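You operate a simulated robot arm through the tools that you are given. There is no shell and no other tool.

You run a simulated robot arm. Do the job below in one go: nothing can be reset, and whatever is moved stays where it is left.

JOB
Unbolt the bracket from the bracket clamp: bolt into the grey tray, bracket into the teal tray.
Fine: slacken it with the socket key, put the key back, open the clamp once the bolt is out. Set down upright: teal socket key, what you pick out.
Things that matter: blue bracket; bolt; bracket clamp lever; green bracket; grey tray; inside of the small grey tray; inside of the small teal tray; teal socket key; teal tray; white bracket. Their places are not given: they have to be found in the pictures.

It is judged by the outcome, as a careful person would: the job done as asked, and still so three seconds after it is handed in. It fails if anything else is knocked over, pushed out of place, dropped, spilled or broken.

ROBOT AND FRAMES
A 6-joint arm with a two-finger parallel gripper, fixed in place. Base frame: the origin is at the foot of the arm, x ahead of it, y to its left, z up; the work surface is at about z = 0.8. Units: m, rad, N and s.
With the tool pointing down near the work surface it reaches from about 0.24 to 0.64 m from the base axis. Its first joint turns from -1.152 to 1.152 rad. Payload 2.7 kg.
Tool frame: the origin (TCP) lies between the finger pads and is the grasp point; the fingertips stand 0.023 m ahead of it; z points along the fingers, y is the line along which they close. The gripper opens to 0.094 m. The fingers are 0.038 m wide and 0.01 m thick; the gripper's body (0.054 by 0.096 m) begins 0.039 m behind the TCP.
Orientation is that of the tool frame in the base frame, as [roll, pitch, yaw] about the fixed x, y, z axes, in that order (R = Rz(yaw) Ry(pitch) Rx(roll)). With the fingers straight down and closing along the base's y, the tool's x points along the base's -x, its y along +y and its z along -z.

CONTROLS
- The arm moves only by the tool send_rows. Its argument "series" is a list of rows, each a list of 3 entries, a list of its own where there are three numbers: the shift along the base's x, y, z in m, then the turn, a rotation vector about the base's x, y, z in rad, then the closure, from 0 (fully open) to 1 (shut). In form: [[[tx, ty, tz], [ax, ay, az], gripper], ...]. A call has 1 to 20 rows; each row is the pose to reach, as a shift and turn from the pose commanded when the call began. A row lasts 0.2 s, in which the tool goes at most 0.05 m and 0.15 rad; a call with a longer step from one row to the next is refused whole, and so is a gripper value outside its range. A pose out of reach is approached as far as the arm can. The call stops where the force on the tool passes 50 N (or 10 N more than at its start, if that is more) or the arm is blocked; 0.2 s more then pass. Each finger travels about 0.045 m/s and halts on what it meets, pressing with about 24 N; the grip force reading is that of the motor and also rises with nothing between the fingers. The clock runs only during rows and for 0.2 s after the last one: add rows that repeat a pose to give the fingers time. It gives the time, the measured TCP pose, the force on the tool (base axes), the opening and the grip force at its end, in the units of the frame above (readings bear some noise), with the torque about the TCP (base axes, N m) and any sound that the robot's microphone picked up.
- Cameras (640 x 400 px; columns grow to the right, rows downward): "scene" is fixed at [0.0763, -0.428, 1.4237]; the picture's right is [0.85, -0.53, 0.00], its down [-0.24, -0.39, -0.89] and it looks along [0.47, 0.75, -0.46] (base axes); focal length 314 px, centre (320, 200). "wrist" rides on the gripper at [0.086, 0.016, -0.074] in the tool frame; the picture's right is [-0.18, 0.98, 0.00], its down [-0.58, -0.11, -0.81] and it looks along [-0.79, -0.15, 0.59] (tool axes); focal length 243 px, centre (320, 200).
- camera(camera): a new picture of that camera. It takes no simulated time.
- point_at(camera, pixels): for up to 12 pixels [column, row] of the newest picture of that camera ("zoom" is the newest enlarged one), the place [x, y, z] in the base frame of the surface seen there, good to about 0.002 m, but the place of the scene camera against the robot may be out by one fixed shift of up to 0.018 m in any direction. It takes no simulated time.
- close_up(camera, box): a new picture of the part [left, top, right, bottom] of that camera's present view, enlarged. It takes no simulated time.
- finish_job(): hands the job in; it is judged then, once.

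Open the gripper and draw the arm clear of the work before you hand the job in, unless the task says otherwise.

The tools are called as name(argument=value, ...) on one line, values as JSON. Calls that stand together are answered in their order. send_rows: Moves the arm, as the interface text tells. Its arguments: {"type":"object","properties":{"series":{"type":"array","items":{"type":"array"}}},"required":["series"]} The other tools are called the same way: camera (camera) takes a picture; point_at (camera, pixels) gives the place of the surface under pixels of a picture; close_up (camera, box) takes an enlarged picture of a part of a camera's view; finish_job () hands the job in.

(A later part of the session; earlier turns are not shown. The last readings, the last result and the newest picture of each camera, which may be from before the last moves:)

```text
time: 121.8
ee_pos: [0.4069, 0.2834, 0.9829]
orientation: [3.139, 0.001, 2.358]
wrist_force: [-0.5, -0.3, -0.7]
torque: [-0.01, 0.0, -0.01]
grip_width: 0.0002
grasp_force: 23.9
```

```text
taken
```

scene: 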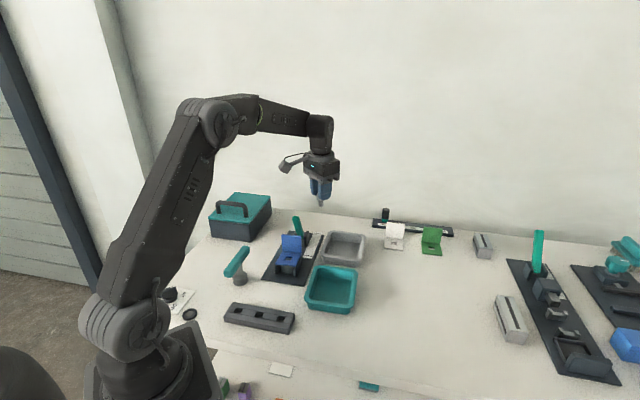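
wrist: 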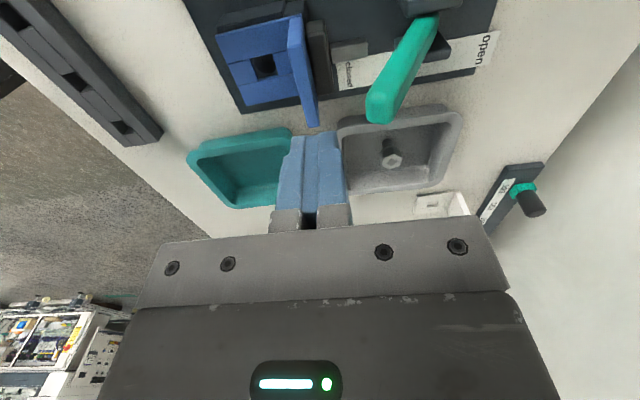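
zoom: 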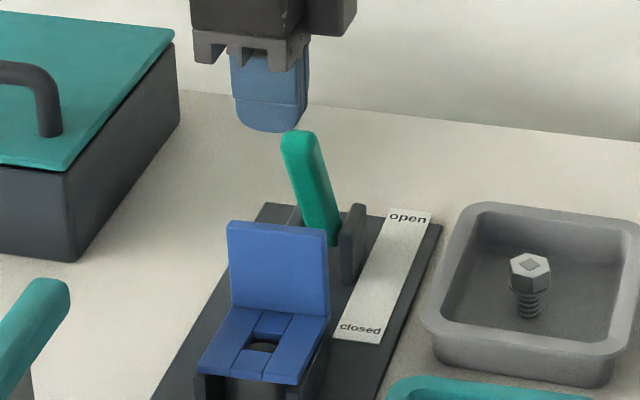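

The fingers are lined up in front of the lever, at s≈0.488. I'll descend to z 0.930 (tips at 0.907, just above the plate's top).

send_rows(series=[[[0, 0, -0.02], [0, 0, 0], 1], [[0, 0, -0.04], [0, 0, 0], 1], [[0, 0, -0.052], [0, 0, 0], 1], [[0, 0, -0.052], [0, 0, 0], 1]])

close_up(camera="scene", box=[260, 200, 340, 280])

camera(camera="wrist")

```text
time: 122.8
ee_pos: [0.407, 0.2856, 0.9302]
orientation: [3.139, -0.001, 2.357]
wrist_force: [0.7, 0.6, -0.6]
torque: [-0.07, -0.01, -0.01]
grip_width: 0.0
grasp_force: 23.7
```

```text
5.00 times, centred on (300, 240) of scene
```

zoom: 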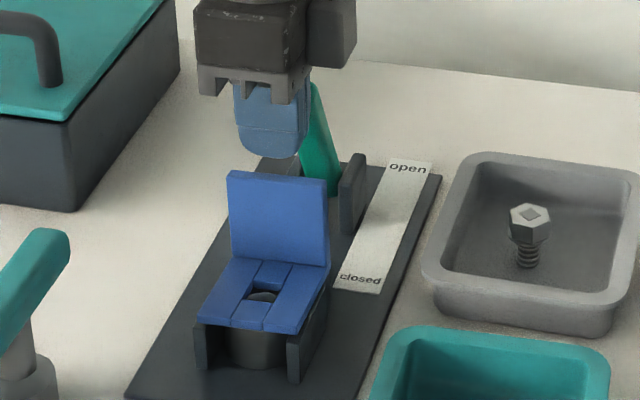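

```text
taken
```

wrist: 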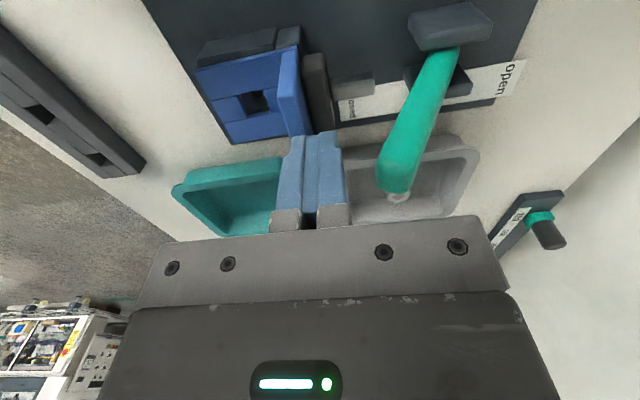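

The shut fingers are between the plate and the lever. I'll push along +45° by 45 mm in 9 mm steps and watch the force.

send_rows(series=[[[0.0064, 0.0064, 0], [0, 0, 0], 1], [[0.0127, 0.0127, 0], [0, 0, 0], 1], [[0.0191, 0.0191, 0], [0, 0, 0], 1], [[0.0255, 0.0255, 0], [0, 0, 0], 1], [[0.0318, 0.0318, 0], [0, 0, 0], 1]])

close_up(camera="scene", box=[260, 200, 340, 280])

camera(camera="wrist")

```text
time: 123.7
ee_pos: [0.4299, 0.3089, 0.9385]
orientation: [3.124, 0.003, 2.359]
wrist_force: [-3.8, -0.1, 8.1]
torque: [0.16, -0.06, 0.04]
grip_width: 0.0
grasp_force: 23.6
stopped in row 4: the force on the tool passed its limit at 53 N (the readings are from after the stop); the commanded pose is now the measured one
```

```text
5.00 times, centred on (300, 240) of scene
```

zoom: 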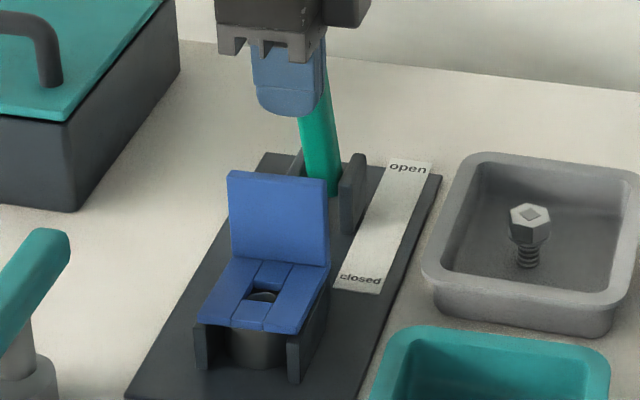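

```text
taken
```

wrist: 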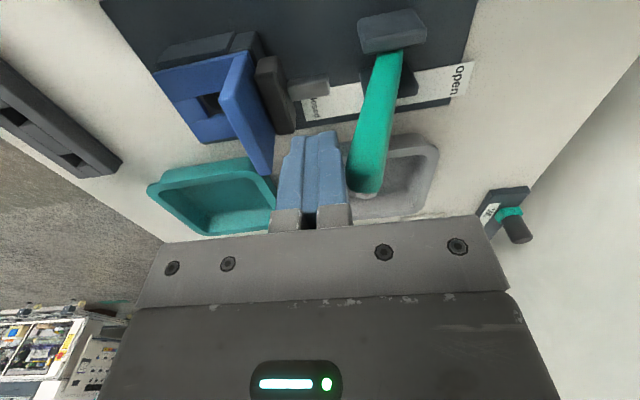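

The push stopped at 53 N and the tool was lifted 8 mm. The lever's tip probably caught under the step on the finger's outside. I'll back off and up, and grip the lever by its sides instead.

send_rows(series=[[[-0.01, -0.01, 0], [0, 0, 0], 1], [[-0.018, -0.018, 0.02], [0, 0, 0], 1], [[-0.018, -0.018, 0.06], [0, 0, 0], 1], [[-0.018, -0.018, 0.09], [0, 0, 0.14], 0.9], [[-0.018, -0.018, 0.09], [0, 0, 0.28], 0.8], [[-0.018, -0.018, 0.09], [0, 0, 0.42], 0.7], [[-0.018, -0.018, 0.09], [0, 0, 0.56], 0.6], [[-0.018, -0.018, 0.09], [0, 0, 0.7], 0.5], [[-0.018, -0.018, 0.09], [0, 0, 0.84], 0.5], [[-0.018, -0.018, 0.09], [0, 0, 0.98], 0.5], [[-0.018, -0.018, 0.09], [0, 0, 1.12], 0.5], [[-0.018, -0.018, 0.09], [0, 0, 1.26], 0.5], [[-0.018, -0.018, 0.09], [0, 0, 1.4], 0.5], [[-0.018, -0.018, 0.09], [0, 0, 1.54], 0.5], [[-0.018, -0.018, 0.09], [0, 0, 1.57], 0.5], [[-0.018, -0.018, 0.09], [0, 0, 1.57], 0.5]])

camera(camera="wrist")

close_up(camera="scene", box=[260, 200, 340, 280])

```text
time: 127.1
ee_pos: [0.4121, 0.2906, 1.0279]
orientation: [3.129, 0.003, -2.353]
wrist_force: [0.3, 1.0, 0.6]
torque: [-0.01, 0.0, 0.03]
grip_width: 0.0471
grasp_force: 0.1
```

```text
taken
```

wrist: 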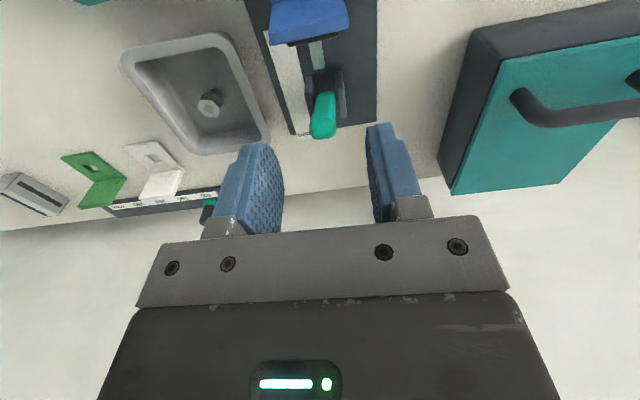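

```text
5.00 times, centred on (300, 240) of scene
```

zoom: 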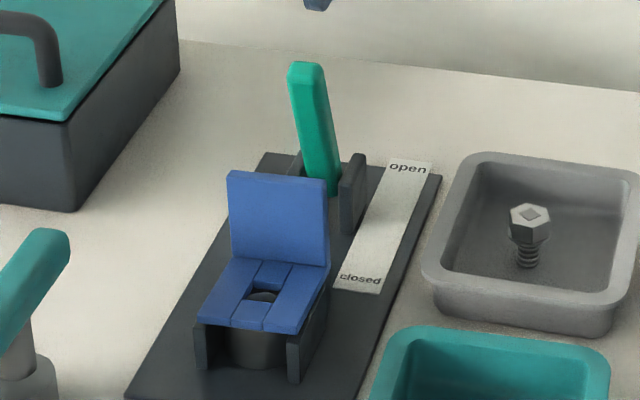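

The lever did move part-way (more upright) and stays put. I'll measure it again from the wrist view.

close_up(camera="wrist", box=[260, 40, 390, 160])

point_at(camera="wrist", pixels=[[322, 134], [315, 130], [330, 130], [322, 124], [322, 115], [322, 105], [322, 97], [315, 110], [331, 110], [340, 88], [312, 85], [322, 76]])

```text
3.33 times, centred on (325, 100) of wrist
```

zoom: 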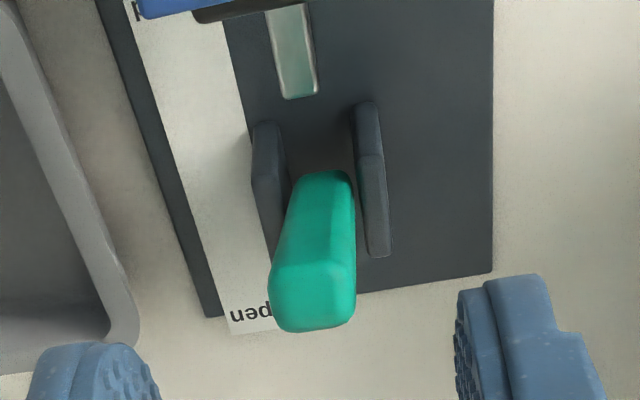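

```text
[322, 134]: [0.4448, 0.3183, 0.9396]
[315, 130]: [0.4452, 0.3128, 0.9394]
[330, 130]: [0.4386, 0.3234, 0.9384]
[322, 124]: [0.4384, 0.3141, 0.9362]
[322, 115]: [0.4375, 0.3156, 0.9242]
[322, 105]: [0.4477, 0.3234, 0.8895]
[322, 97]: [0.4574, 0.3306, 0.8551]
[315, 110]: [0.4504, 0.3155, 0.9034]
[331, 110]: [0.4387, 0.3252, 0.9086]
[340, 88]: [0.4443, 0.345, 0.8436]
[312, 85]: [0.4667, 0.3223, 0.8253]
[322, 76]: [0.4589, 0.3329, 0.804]
```

The lever now leans about 20°, with its front face at s=0.5325 (z .924), d≈−0.0875 and ~17 mm wide. I'll move over it and lower the open fingers on either side to z≈0.917.

send_rows(series=[[[0.0168, 0.0158, 0], [-0.004, -0.004, 0], 0.5], [[0.0337, 0.0315, 0], [-0.0082, -0.0082, 0], 0.5], [[0.0337, 0.0315, -0.03], [-0.0082, -0.0082, 0], 0.5], [[0.0337, 0.0315, -0.06], [-0.0082, -0.0082, 0], 0.5], [[0.0337, 0.0315, -0.09], [-0.0082, -0.0082, 0], 0.5], [[0.0337, 0.0315, -0.111], [-0.0082, -0.0082, 0], 0.5], [[0.0337, 0.0315, -0.111], [-0.0082, -0.0082, 0], 0.5]])

camera(camera="wrist")

close_up(camera="scene", box=[260, 200, 340, 280])

```text
time: 128.7
ee_pos: [0.4454, 0.3217, 0.9165]
orientation: [3.14, 0.005, -2.354]
wrist_force: [0.9, -0.3, -0.5]
torque: [0.02, -0.01, 0.02]
grip_width: 0.0468
grasp_force: 0.0
```

```text
taken
```

wrist: 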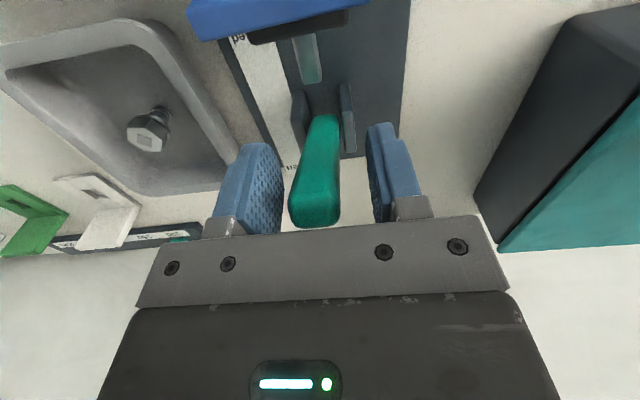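

```text
5.00 times, centred on (300, 240) of scene
```

zoom: 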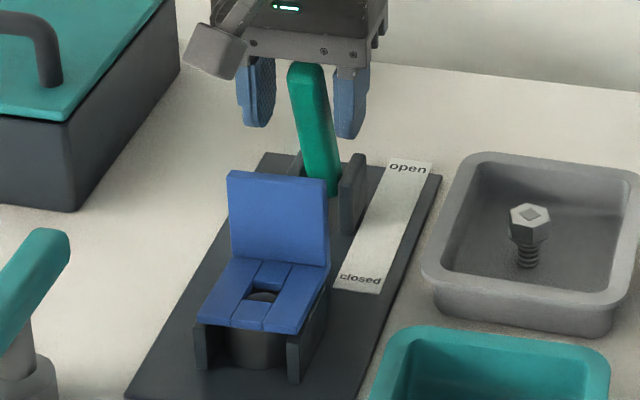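

The lever stands between the open fingers. I'll close on its sides.

send_rows(series=[[[0, 0, 0], [0, 0, 0], 0.7], [[0, 0, 0], [0, 0, 0], 0.85], [[0, 0, 0], [0, 0, 0], 1], [[0, 0, 0], [0, 0, 0], 1], [[0, 0, 0], [0, 0, 0], 1], [[0, 0, 0], [0, 0, 0], 1]])

```text
time: 130.1
ee_pos: [0.447, 0.3197, 0.9156]
orientation: [-3.14, 0.004, -2.356]
wrist_force: [18.1, -14.5, -4.7]
torque: [0.05, -0.08, -0.06]
grip_width: 0.022
grasp_force: 44.9
```

Gripped (0.022 m), but with 23 N side load towards +x/−y. I'll shift (+2.1, −2.1) mm to relieve it.

send_rows(series=[[[0.001, -0.001, 0], [0, 0, 0], 1], [[0.0021, -0.0021, 0], [0, 0, 0], 1], [[0.0021, -0.0021, 0], [0, 0, 0], 1]])

```text
time: 130.9
ee_pos: [0.4468, 0.3199, 0.9157]
orientation: [3.137, 0.0, -2.356]
wrist_force: [-1.7, -4.6, -2.0]
torque: [-1.22, -0.56, -0.86]
grip_width: 0.0218
grasp_force: 44.5
```

Side force is small now. I'll swing the lever along its arc towards "open" in small steps: first up to vertical.

send_rows(series=[[[0.0033, 0.0033, 0.0014], [0, 0, 0], 1], [[0.0066, 0.0066, 0.0026], [0, 0, 0], 1], [[0.0095, 0.0095, 0.0033], [0, 0, 0], 1], [[0.0124, 0.0124, 0.0039], [0, 0, 0], 1], [[0.0153, 0.0153, 0.0042], [0, 0, 0], 1], [[0.0183, 0.0183, 0.0043], [0, 0, 0], 1]])

close_up(camera="scene", box=[260, 200, 340, 280])

```text
time: 132.3
ee_pos: [0.4651, 0.339, 0.9212]
orientation: [3.139, 0.002, -2.355]
wrist_force: [-5.3, -15.2, 2.0]
torque: [-1.5, 0.26, -0.73]
grip_width: 0.0219
grasp_force: 44.8
```

```text
5.00 times, centred on (300, 240) of scene
```

zoom: 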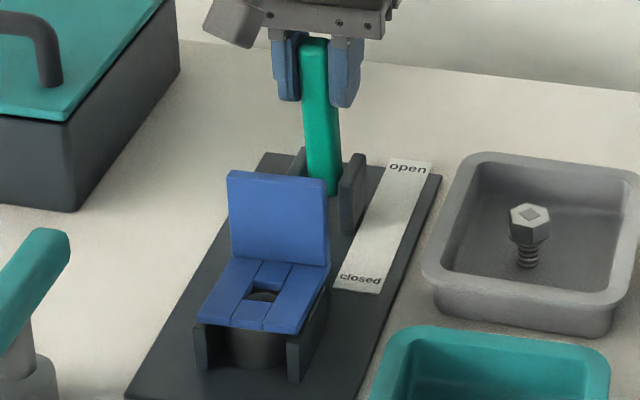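

It moves with about 15 N of resistance. I'll continue past vertical towards "open".

send_rows(series=[[[0.003, 0.003, -0.0001], [0, 0, 0], 1], [[0.0059, 0.0059, -0.0004], [0, 0, 0], 1], [[0.0088, 0.0088, -0.001], [0, 0, 0], 1], [[0.0117, 0.0117, -0.0017], [0, 0, 0], 1], [[0.0146, 0.0146, -0.0027], [0, 0, 0], 1], [[0.0175, 0.0175, -0.0039], [0, 0, 0], 1]])

close_up(camera="scene", box=[260, 190, 340, 280])

camera(camera="wrist")

```text
time: 133.7
ee_pos: [0.4829, 0.3552, 0.9192]
orientation: [3.14, 0.003, -2.354]
wrist_force: [-7.2, -9.5, 15.2]
torque: [-1.45, 0.34, -0.57]
grip_width: 0.0217
grasp_force: 45.1
```

```text
4.44 times, centred on (300, 235) of scene
```

zoom: 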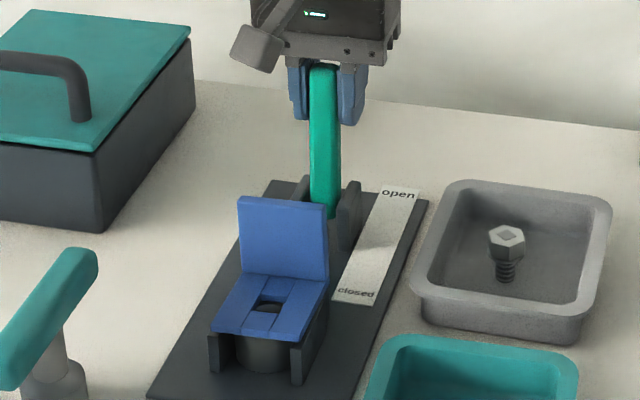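

```text
taken
```

wrist: 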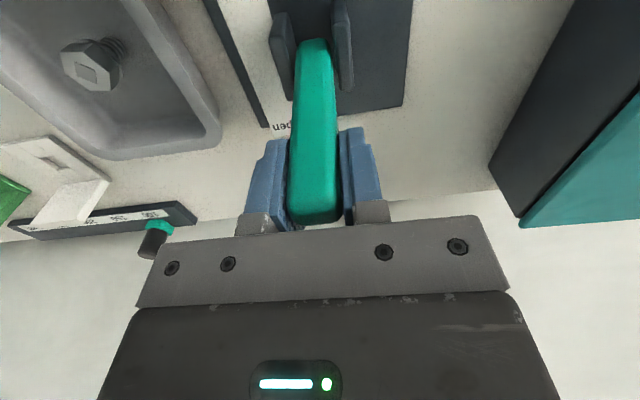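

Past vertical; an upward push of 15 N says my arc drops too fast. I'll adjust to a longer radius and carry on.

send_rows(series=[[[0.0025, 0.0025, 0.0005], [0, 0, 0], 1], [[0.005, 0.005, 0.0005], [0, 0, 0], 1], [[0.0074, 0.0074, 0], [0, 0, 0], 1], [[0.0099, 0.0099, -0.001], [0, 0, 0], 1], [[0.0124, 0.0124, -0.0022], [0, 0, 0], 1], [[0.0148, 0.0148, -0.0035], [0, 0, 0], 1]])

close_up(camera="scene", box=[260, 190, 340, 280])

camera(camera="wrist")

```text
time: 135.1
ee_pos: [0.4972, 0.37, 0.9135]
orientation: [3.141, 0.0, -2.354]
wrist_force: [-12.6, -6.3, 3.9]
torque: [-1.64, 0.12, -0.27]
grip_width: 0.0216
grasp_force: 44.8
```

```text
4.44 times, centred on (300, 235) of scene
```

zoom: 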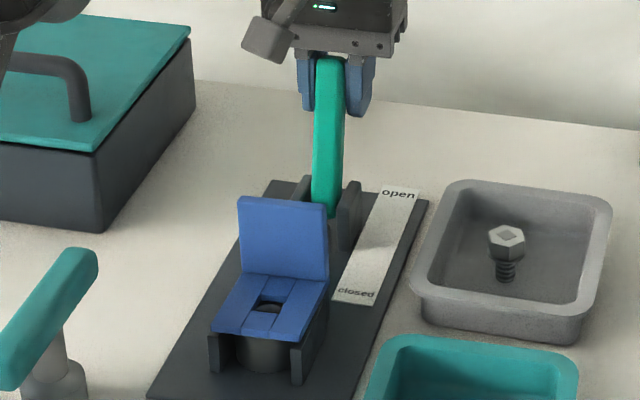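

```text
taken
```

wrist: 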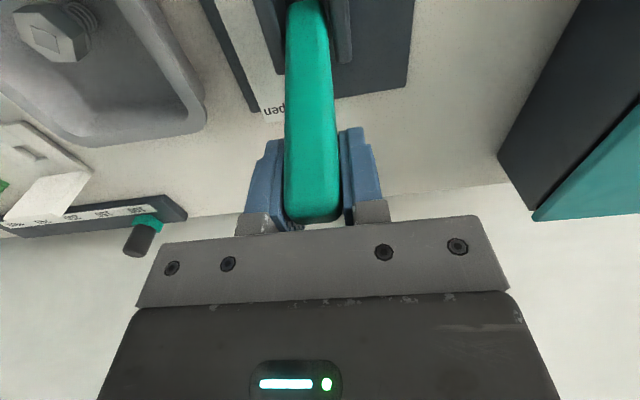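

The lever keeps following. I'll go on in small steps until it reaches its open stop.

send_rows(series=[[[0.0025, 0.0025, -0.0012], [0, 0, 0], 1], [[0.005, 0.005, -0.0028], [0, 0, 0], 1], [[0.0074, 0.0074, -0.0045], [0, 0, 0], 1], [[0.0099, 0.0099, -0.0064], [0, 0, 0], 1]])

close_up(camera="scene", box=[260, 190, 340, 280])

camera(camera="wrist")

```text
time: 136.1
ee_pos: [0.5084, 0.3816, 0.9085]
orientation: [3.141, 0.005, -2.355]
wrist_force: [-9.9, -3.8, 11.7]
torque: [-1.43, 0.51, -0.11]
grip_width: 0.0218
grasp_force: 44.8
```

```text
4.44 times, centred on (300, 235) of scene
```

zoom: 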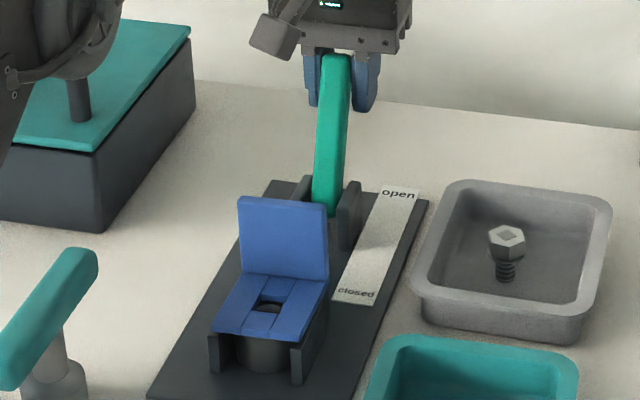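

```text
taken
```

wrist: 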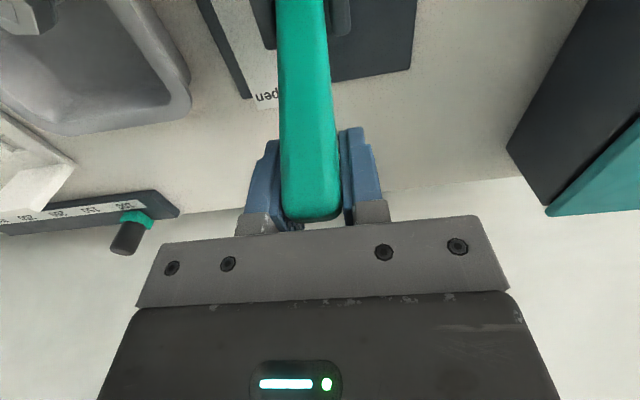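

The lever now leans to the open side. I'll check the whole scene, as the arm appears near the toolbox in this view.

camera(camera="scene")

close_up(camera="scene", box=[285, 195, 325, 245])

```text
taken
```

scene: 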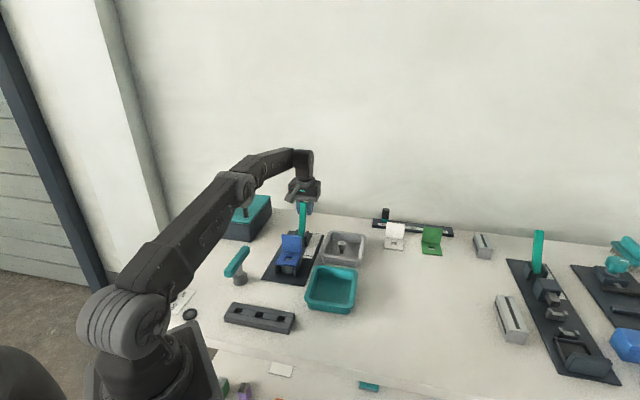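

```text
8.00 times, centred on (305, 220) of scene
```

zoom: 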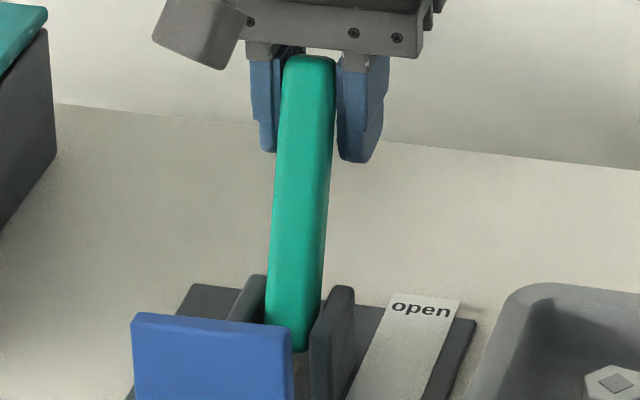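

The arm is clear of the toolbox. I'll measure the lever's present lean.

point_at(camera="zoom", pixels=[[308, 75], [305, 110], [300, 160], [297, 210], [293, 260], [288, 320], [310, 62], [265, 290], [340, 300]])

```text
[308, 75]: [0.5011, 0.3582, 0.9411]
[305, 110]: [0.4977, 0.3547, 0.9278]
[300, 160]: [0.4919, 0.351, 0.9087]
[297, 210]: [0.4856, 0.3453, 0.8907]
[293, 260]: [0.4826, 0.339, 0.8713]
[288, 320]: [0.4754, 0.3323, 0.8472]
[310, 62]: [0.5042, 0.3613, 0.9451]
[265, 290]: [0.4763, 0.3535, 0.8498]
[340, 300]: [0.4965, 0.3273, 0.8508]
```

By this, the lever leans about 21° towards "open". I'll cross-check with the wrist camera.

point_at(camera="wrist", pixels=[[312, 212], [310, 200], [308, 180], [306, 150], [304, 120], [303, 90], [302, 60], [301, 30], [330, 210], [290, 210]])

```text
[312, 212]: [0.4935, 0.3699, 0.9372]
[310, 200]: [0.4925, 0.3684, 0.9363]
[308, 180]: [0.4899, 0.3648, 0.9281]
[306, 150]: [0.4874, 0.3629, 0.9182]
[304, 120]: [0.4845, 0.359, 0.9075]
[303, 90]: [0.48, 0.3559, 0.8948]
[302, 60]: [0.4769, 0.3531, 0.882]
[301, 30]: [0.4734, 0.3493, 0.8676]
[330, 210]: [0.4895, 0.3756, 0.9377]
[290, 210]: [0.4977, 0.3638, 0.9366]
```

The lever face leans 21.5° to the open side, but it has slid to the trailing edge of the pads. I'll let go, rise, and then push it the rest of the way from behind with shut fingers, contacting lower down.

send_rows(series=[[[0, 0, 0], [0, 0, 0], 0.7], [[0, 0, 0], [0, 0, 0], 0.5], [[0, 0, 0], [0, 0, 0], 0.5], [[0, 0, 0.03], [0, 0, 0], 0.5], [[0, 0, 0.065], [0, 0, 0], 0.6], [[-0.025, -0.025, 0.065], [0, 0, 0], 0.8], [[-0.053, -0.053, 0.065], [0, 0, 0], 1], [[-0.053, -0.053, 0.065], [0, 0, 0], 1], [[-0.053, -0.053, 0.065], [0, 0, 0], 1]])

camera(camera="wrist")

close_up(camera="scene", box=[260, 190, 340, 280])

```text
time: 138.1
ee_pos: [0.4553, 0.3276, 0.9711]
orientation: [3.14, 0.003, -2.354]
wrist_force: [0.3, -0.3, -0.8]
torque: [0.04, 0.01, 0.01]
grip_width: 0.0
grasp_force: 24.3
```

```text
taken
```

wrist: 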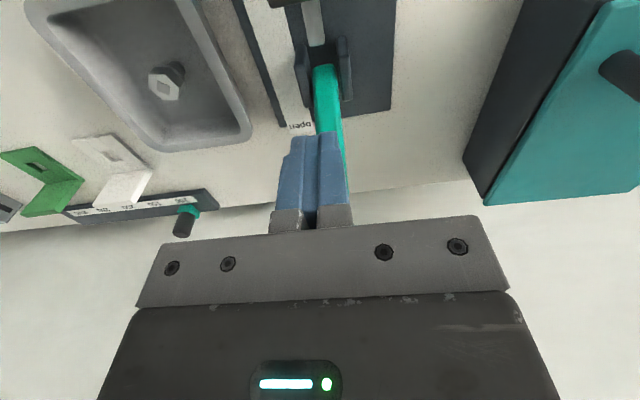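

```text
4.44 times, centred on (300, 235) of scene
```

zoom: 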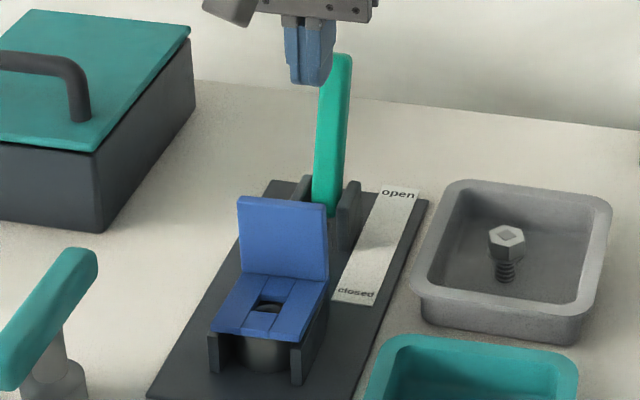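

The lever keeps its lean. I'll lower the shut fingers behind it to z 0.908 and push along +45°.

send_rows(series=[[[0, 0, -0.025], [0, 0, 0], 1], [[0, 0, -0.05], [0, 0, 0], 1], [[0, 0, -0.063], [0, 0, 0], 1], [[0, 0, -0.063], [0, 0, 0], 1], [[0.004, 0.004, -0.063], [0, 0, 0], 1], [[0.008, 0.008, -0.063], [0, 0, 0], 1], [[0.012, 0.012, -0.063], [0, 0, 0], 1], [[0.015, 0.015, -0.063], [0, 0, 0], 1], [[0.015, 0.015, -0.063], [0, 0, 0], 1]])

close_up(camera="scene", box=[260, 190, 340, 280])

```text
time: 140.1
ee_pos: [0.4704, 0.3426, 0.9095]
orientation: [3.14, 0.005, -2.355]
wrist_force: [0.4, 0.1, -0.2]
torque: [-0.01, 0.01, 0.0]
grip_width: 0.0
grasp_force: 24.4
```

```text
4.44 times, centred on (300, 235) of scene
```

zoom: 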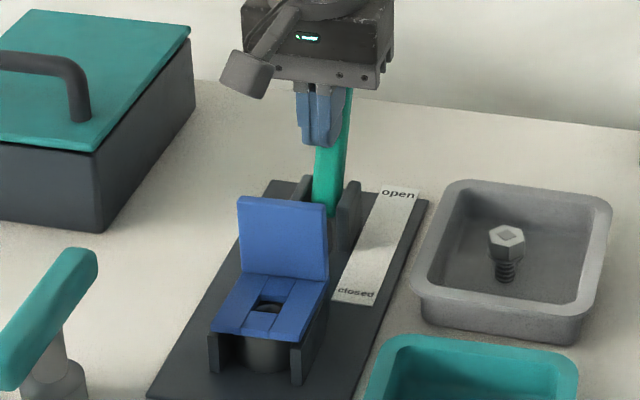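

No contact yet. I continue in 4 mm steps.

send_rows(series=[[[0.003, 0.003, 0], [0, 0, 0], 1], [[0.006, 0.006, 0], [0, 0, 0], 1], [[0.009, 0.009, 0], [0, 0, 0], 1], [[0.012, 0.012, 0], [0, 0, 0], 1], [[0.015, 0.015, 0], [0, 0, 0], 1]])

close_up(camera="scene", box=[260, 190, 340, 280])

camera(camera="wrist")

```text
time: 140.8
ee_pos: [0.4734, 0.3466, 0.9092]
orientation: [3.138, -0.023, -2.353]
wrist_force: [-14.1, -10.4, 10.7]
torque: [-0.11, 0.15, 0.14]
grip_width: 0.0002
grasp_force: 23.5
stopped in row 3: the force on the tool passed its limit at 55 N (the readings are from after the stop); the commanded pose is now the measured one
```

```text
4.44 times, centred on (300, 235) of scene
```

zoom: 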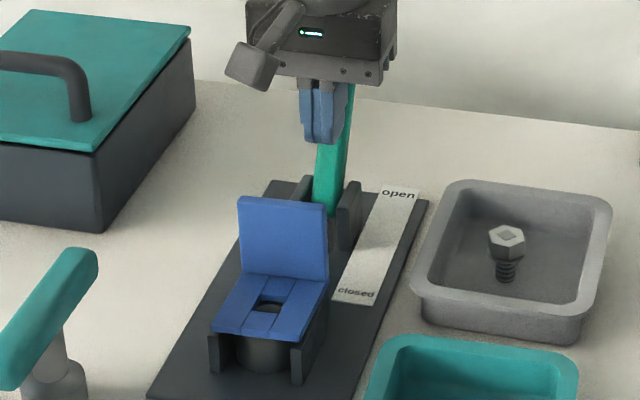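

```text
taken
```

wrist: 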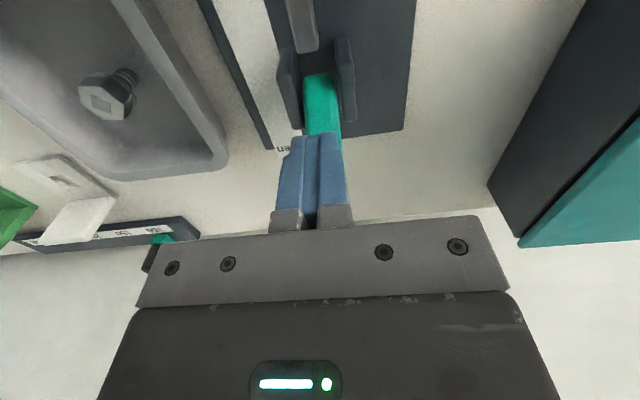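

The push stopped at 55 N; likely the lever is at its open stop. I'll back off, rise, and look at the clamp mechanism from the wrist camera.

send_rows(series=[[[-0.008, -0.008, 0], [0, 0, 0], 1], [[-0.01, -0.01, 0.03], [0, 0, 0], 1], [[-0.01, -0.01, 0.07], [0, 0, 0], 1], [[-0.03, -0.03, 0.1], [0, 0, 0], 0.9], [[-0.06, -0.06, 0.12], [0, 0, 0], 0.8], [[-0.09, -0.09, 0.13], [0, 0, 0], 0.6], [[-0.12, -0.12, 0.13], [0, 0, 0], 0.5], [[-0.13, -0.13, 0.13], [0, 0, 0], 0.5], [[-0.13, -0.13, 0.13], [0, 0, 0], 0.5]])

camera(camera="wrist")

close_up(camera="scene", box=[260, 190, 340, 290])

```text
time: 142.8
ee_pos: [0.3401, 0.2173, 1.0385]
orientation: [3.138, -0.018, -2.354]
wrist_force: [-0.5, 0.2, -0.6]
torque: [0.01, 0.01, 0.01]
grip_width: 0.0469
grasp_force: 0.1
```

```text
taken
```

wrist: 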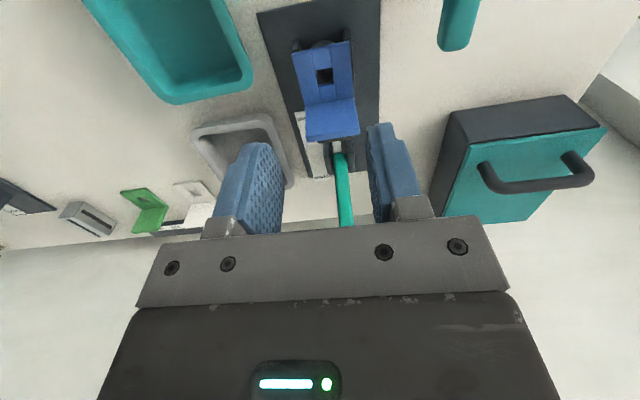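

```text
4.00 times, centred on (300, 240) of scene
```

zoom: 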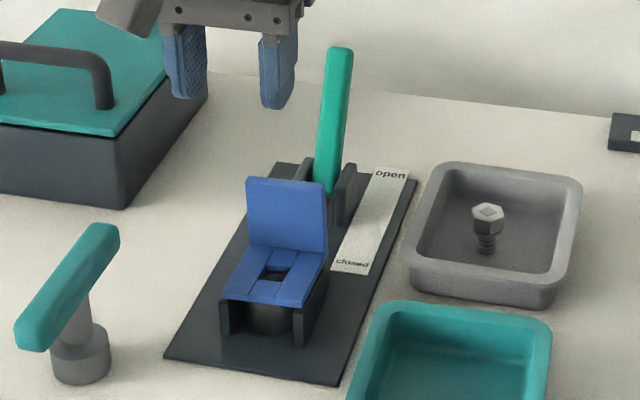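

The lever leans to the open side. I'll measure its lean again to judge whether it has reached the stop.

close_up(camera="scene", box=[285, 195, 325, 245])

close_up(camera="wrist", box=[280, 20, 380, 240])

```text
8.00 times, centred on (305, 220) of scene
```

zoom: 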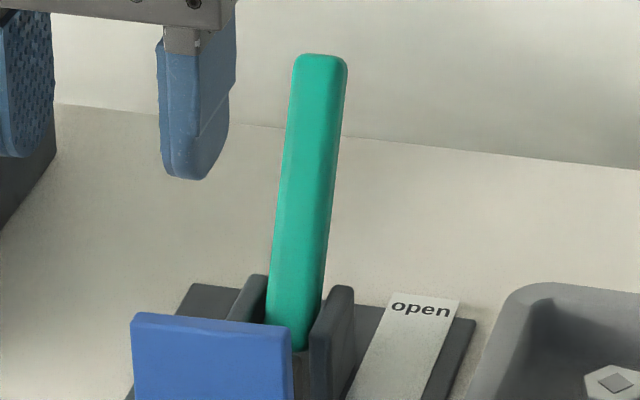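

```text
1.82 times, centred on (330, 130) of wrist
```

zoom: 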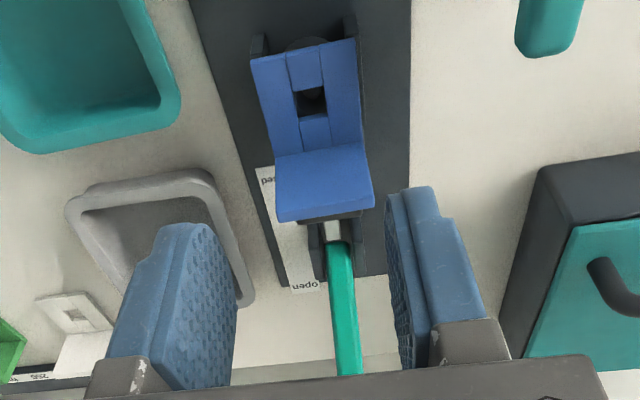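

The lever's top has moved a bit further (297–347 versus 285–335 before). I'll get its lean numerically.

close_up(camera="scene", box=[285, 195, 325, 245])

point_at(camera="zoom", pixels=[[320, 70], [317, 90], [313, 120], [309, 150], [305, 180], [301, 210], [298, 240], [294, 270], [290, 300], [288, 320], [322, 58], [340, 70]])

```text
8.00 times, centred on (305, 220) of scene
```

zoom: 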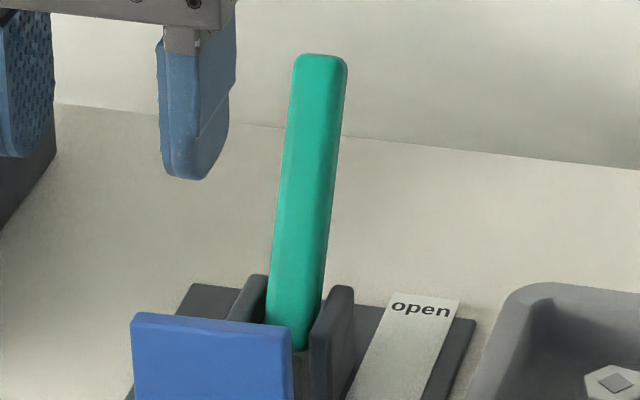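

```text
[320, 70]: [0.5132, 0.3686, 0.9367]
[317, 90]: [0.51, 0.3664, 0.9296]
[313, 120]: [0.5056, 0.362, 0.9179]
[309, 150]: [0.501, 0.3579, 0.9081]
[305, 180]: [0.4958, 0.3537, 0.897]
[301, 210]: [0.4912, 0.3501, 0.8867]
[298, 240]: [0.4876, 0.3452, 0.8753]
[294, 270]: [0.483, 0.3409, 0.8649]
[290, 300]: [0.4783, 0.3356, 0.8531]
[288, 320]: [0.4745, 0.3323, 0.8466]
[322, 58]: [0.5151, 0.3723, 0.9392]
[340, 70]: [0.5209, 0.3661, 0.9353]
```

The lean is now 30.5°, so the slow push did move it by 9°. I'll look closely at the plunger pad behind the bracket plate to see whether it has retracted.

close_up(camera="wrist", box=[285, 30, 385, 200])

point_at(camera="wrist", pixels=[[333, 139], [335, 148], [336, 153], [318, 130], [355, 125], [325, 76], [315, 100], [350, 45], [295, 55], [340, 170], [342, 200], [335, 90]])

```text
2.35 times, centred on (335, 115) of wrist
```

zoom: 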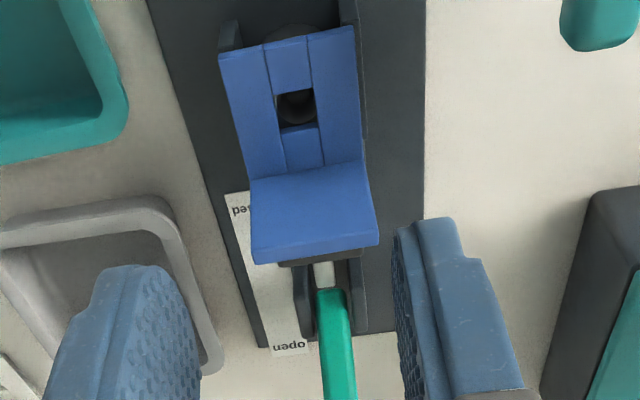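

```text
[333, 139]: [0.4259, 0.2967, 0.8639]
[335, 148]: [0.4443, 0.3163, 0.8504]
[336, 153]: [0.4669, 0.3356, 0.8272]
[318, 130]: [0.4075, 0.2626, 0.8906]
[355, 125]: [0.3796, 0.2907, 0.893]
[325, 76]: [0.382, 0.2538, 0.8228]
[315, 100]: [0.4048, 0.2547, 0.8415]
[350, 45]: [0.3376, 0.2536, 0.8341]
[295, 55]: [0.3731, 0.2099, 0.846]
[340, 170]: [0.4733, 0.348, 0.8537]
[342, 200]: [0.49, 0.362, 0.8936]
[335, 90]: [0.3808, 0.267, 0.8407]
```

The pad behind the plate now sits at s≈0.51, clear of the plate's back, so the clamp has released. To be sure that the lever is at its stop, I'll go back and push once more, slowly.

send_rows(series=[[[0.03, 0.03, 0], [0.0064, -0.0064, 0], 0.7], [[0.06, 0.06, 0], [0.0127, -0.0127, 0], 0.9], [[0.09, 0.09, 0], [0.0127, -0.0127, 0], 1], [[0.115, 0.115, 0], [0.0127, -0.0127, 0], 1], [[0.1248, 0.1239, 0], [0.0127, -0.0127, 0], 1], [[0.1248, 0.1239, -0.04], [0.0127, -0.0127, 0], 1], [[0.1248, 0.1239, -0.08], [0.0127, -0.0127, 0], 1], [[0.1248, 0.1239, -0.11], [0.0127, -0.0127, 0], 1], [[0.1248, 0.1239, -0.1205], [0.0127, -0.0127, 0], 1], [[0.1248, 0.1239, -0.1205], [0.0127, -0.0127, 0], 1]])

close_up(camera="scene", box=[260, 190, 340, 280])

```text
time: 145.1
ee_pos: [0.467, 0.3397, 0.9177]
orientation: [3.139, -0.003, -2.353]
wrist_force: [-0.6, 0.3, -0.2]
torque: [-0.01, 0.02, 0.02]
grip_width: 0.0
grasp_force: 23.6
```

```text
4.44 times, centred on (300, 235) of scene
```

zoom: 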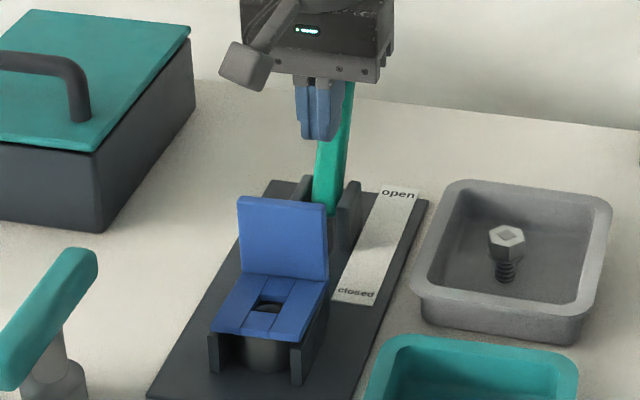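

In position. I push slowly now, about 1.4 mm per step after closing the gap.

send_rows(series=[[[0.004, 0.004, 0], [0, 0, 0], 1], [[0.007, 0.007, 0], [0, 0, 0], 1], [[0.009, 0.009, 0], [0, 0, 0], 1], [[0.01, 0.01, 0], [0, 0, 0], 1], [[0.011, 0.011, 0], [0, 0, 0], 1], [[0.012, 0.012, 0], [0, 0, 0], 1], [[0.013, 0.013, 0], [0, 0, 0], 1], [[0.014, 0.014, 0], [0, 0, 0], 1], [[0.015, 0.015, 0], [0, 0, 0], 1], [[0.016, 0.016, 0], [0, 0, 0], 1], [[0.017, 0.017, 0], [0, 0, 0], 1], [[0.018, 0.018, 0], [0, 0, 0], 1], [[0.019, 0.019, 0], [0, 0, 0], 1], [[0.02, 0.02, 0], [0, 0, 0], 1]])

close_up(camera="scene", box=[260, 190, 340, 280])

```text
time: 146.7
ee_pos: [0.4769, 0.3487, 0.9171]
orientation: [3.137, -0.026, -2.352]
wrist_force: [-14.6, -11.6, 11.9]
torque: [-0.13, 0.17, 0.04]
grip_width: 0.0
grasp_force: 23.7
stopped in row 8: the force on the tool passed its limit at 51 N (the readings are from after the stop); the commanded pose is now the measured one
```

```text
4.44 times, centred on (300, 235) of scene
```

zoom: 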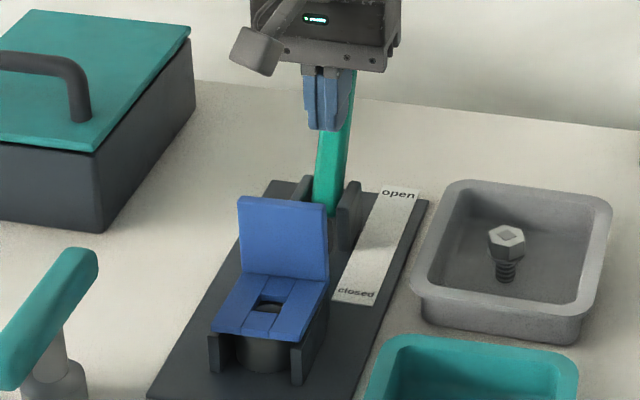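

The force rose to 51 N even at low speed, as against a hard stop. I'll back off straight away, rise, and re-measure the lean.

send_rows(series=[[[-0.008, -0.008, 0], [0.009, -0.009, 0], 1], [[-0.014, -0.014, 0.01], [0.0184, -0.0184, 0], 1], [[-0.014, -0.014, 0.05], [0.0184, -0.0184, 0], 1], [[-0.03, -0.03, 0.09], [0.0184, -0.0184, 0], 1], [[-0.06, -0.06, 0.12], [0.0184, -0.0184, 0], 0.8], [[-0.09, -0.09, 0.125], [0.0184, -0.0184, 0], 0.6], [[-0.12, -0.12, 0.125], [0.0184, -0.0184, 0], 0.5], [[-0.14, -0.14, 0.125], [0.0184, -0.0184, 0], 0.5], [[-0.14, -0.14, 0.125], [0.0184, -0.0184, 0], 0.5]])

close_up(camera="scene", box=[285, 195, 325, 245])

point_at(camera="zoom", pixels=[[320, 70], [317, 90], [313, 120], [309, 150], [305, 180], [301, 210], [298, 240], [294, 270], [290, 300], [288, 320]])

camera(camera="wrist")

```text
refused: row 5 steps farther than a row can; nothing moved
```

```text
8.00 times, centred on (305, 220) of scene
```

zoom: 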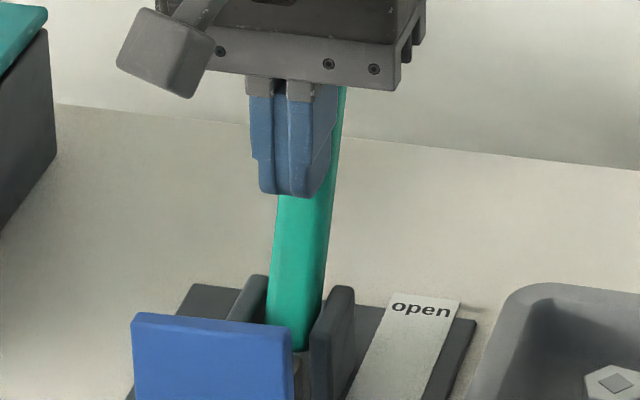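

```text
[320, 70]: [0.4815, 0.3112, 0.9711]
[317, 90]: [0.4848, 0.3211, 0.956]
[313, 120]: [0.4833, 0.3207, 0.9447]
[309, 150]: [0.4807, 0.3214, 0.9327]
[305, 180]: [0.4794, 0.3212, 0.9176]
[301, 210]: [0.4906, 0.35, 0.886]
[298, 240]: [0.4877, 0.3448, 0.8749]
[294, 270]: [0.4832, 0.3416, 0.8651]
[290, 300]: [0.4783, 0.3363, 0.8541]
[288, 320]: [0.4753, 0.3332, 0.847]
```

```text
taken
```

wrist: 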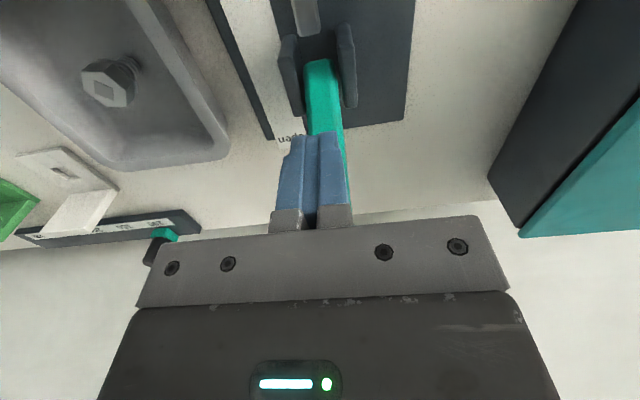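

The lever's lower face reads the same as before (s 0.594 at z .886), so it's at its stop: fully open. The move was refused for an over-long step; I'll back off again with shorter ones.

send_rows(series=[[[-0.008, -0.008, 0], [0.009, -0.009, 0], 1], [[-0.014, -0.014, 0.01], [0.0184, -0.0184, 0], 1], [[-0.014, -0.014, 0.05], [0.0184, -0.0184, 0], 1], [[-0.03, -0.03, 0.085], [0.0184, -0.0184, 0], 1], [[-0.055, -0.055, 0.11], [0.0184, -0.0184, 0], 0.8], [[-0.085, -0.085, 0.125], [0.0184, -0.0184, 0], 0.6], [[-0.115, -0.115, 0.125], [0.0184, -0.0184, 0], 0.5], [[-0.14, -0.14, 0.125], [0.0184, -0.0184, 0], 0.5], [[-0.14, -0.14, 0.125], [0.0184, -0.0184, 0], 0.5]])

camera(camera="wrist")

close_up(camera="scene", box=[260, 190, 340, 290])

```text
time: 148.7
ee_pos: [0.3357, 0.2081, 1.043]
orientation: [3.136, 0.005, -2.354]
wrist_force: [-0.1, 0.6, -0.2]
torque: [-0.01, 0.0, 0.04]
grip_width: 0.0471
grasp_force: 0.1
```

```text
taken
```

wrist: 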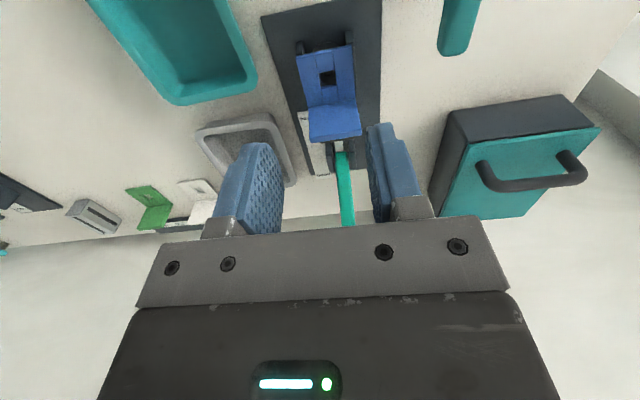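

```text
4.00 times, centred on (300, 240) of scene
```

zoom: 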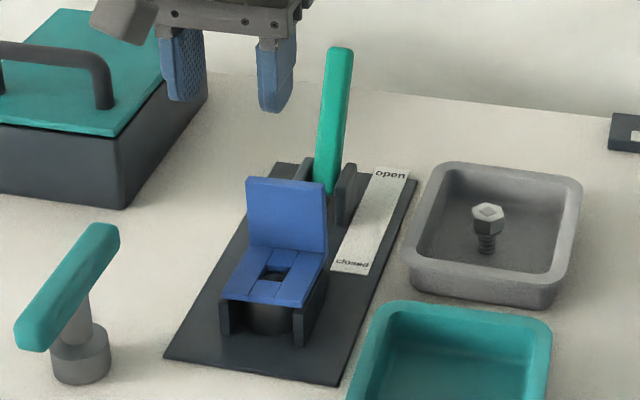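

The lever is open and everything's steady. Next the bracket: I'll zoom in to measure its plate's top edge for a grip across the plate.

close_up(camera="wrist", box=[290, 30, 370, 170])

```text
2.86 times, centred on (330, 100) of wrist
```

zoom: 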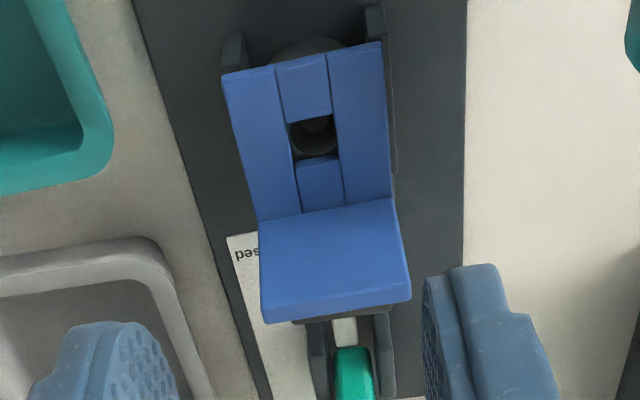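

point_at(camera="zoom", pixels=[[266, 300], [335, 290], [405, 275], [268, 318], [335, 307], [405, 295], [264, 230], [330, 218], [395, 205], [340, 315], [345, 332], [310, 318]])

```text
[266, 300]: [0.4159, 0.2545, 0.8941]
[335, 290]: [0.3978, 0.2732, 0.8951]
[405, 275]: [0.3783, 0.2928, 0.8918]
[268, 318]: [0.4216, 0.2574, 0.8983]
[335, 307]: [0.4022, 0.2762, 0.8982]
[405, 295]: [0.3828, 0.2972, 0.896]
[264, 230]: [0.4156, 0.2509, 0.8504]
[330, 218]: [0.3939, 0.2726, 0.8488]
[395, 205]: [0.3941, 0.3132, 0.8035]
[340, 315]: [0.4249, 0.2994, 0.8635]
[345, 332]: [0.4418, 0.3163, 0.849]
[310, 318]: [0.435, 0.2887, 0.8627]
```

The plate runs exactly across the 45° line: front s≈0.474, back ≈0.481, centre d≈−0.0883, top z≈0.898. I'll rotate so that the fingers close across it and go above it, first staying at z≈0.95.

send_rows(series=[[[0.006, 0.006, 0], [0, 0, -0.145], 0.6], [[0.012, 0.012, 0], [0, 0, -0.29], 0.65], [[0.018, 0.019, 0], [0, 0, -0.435], 0.68], [[0.024, 0.025, 0], [0, 0, -0.58], 0.68], [[0.03, 0.031, 0], [0, 0, -0.725], 0.68], [[0.036, 0.037, 0], [0, 0, -0.87], 0.68], [[0.042, 0.044, 0], [0, 0, -1.015], 0.68], [[0.048, 0.05, 0], [0, 0, -1.16], 0.68], [[0.054, 0.056, 0], [0, 0, -1.305], 0.68], [[0.06, 0.062, 0], [0, 0, -1.45], 0.68], [[0.0644, 0.0671, 0], [0, 0, -1.573], 0.68], [[0.0644, 0.0671, -0.04], [0, 0, -1.573], 0.68], [[0.0644, 0.0671, -0.08], [0, 0, -1.573], 0.68], [[0.0644, 0.0671, -0.093], [0, 0, -1.573], 0.68], [[0.0644, 0.0671, -0.093], [0, 0, -1.573], 0.68]])

camera(camera="wrist")

close_up(camera="scene", box=[260, 190, 340, 290])

```text
time: 151.9
ee_pos: [0.4046, 0.2747, 0.9457]
orientation: [3.136, 0.005, 2.355]
wrist_force: [-0.5, -1.0, 0.7]
torque: [0.0, -0.01, 0.02]
grip_width: 0.0299
grasp_force: 0.1
```

```text
taken
```

wrist: 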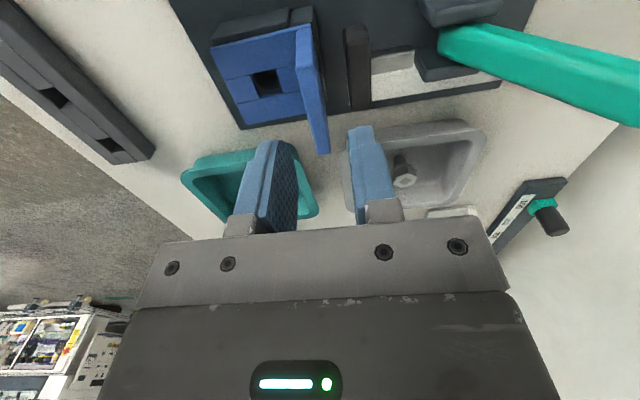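

```text
4.00 times, centred on (300, 240) of scene
```

zoom: 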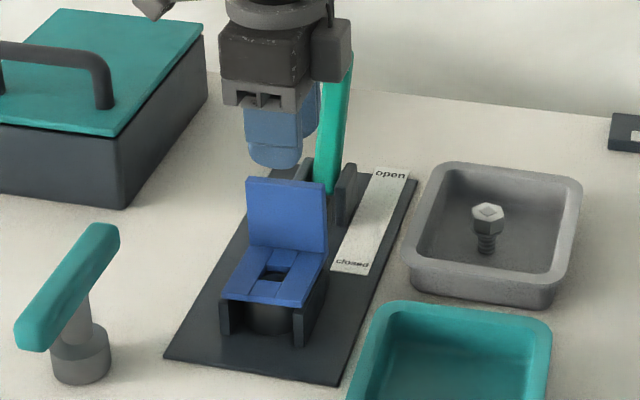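

The pad is well clear of the plate now. I'll measure the plate top from this view to centre the fingers on it.

close_up(camera="wrist", box=[230, 10, 410, 220])

point_at(camera="wrist", pixels=[[299, 70], [308, 60], [315, 120], [322, 148], [304, 40], [312, 90], [319, 130], [352, 60], [345, 60], [258, 85], [230, 60], [305, 110]])

```text
1.90 times, centred on (320, 115) of wrist
```

zoom: 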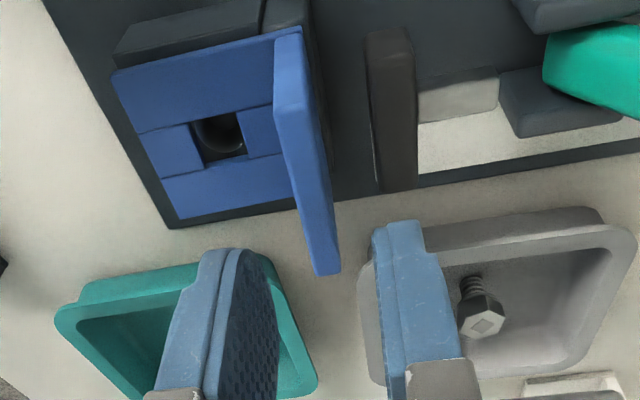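

```text
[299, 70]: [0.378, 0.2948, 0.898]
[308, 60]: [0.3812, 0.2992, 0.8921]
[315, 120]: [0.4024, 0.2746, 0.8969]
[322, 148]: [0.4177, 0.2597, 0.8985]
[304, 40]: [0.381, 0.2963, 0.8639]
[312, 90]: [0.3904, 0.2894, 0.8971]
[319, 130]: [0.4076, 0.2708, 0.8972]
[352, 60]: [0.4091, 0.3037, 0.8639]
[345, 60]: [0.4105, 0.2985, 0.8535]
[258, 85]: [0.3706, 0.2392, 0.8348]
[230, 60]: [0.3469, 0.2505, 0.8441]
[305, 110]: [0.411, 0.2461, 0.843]
```

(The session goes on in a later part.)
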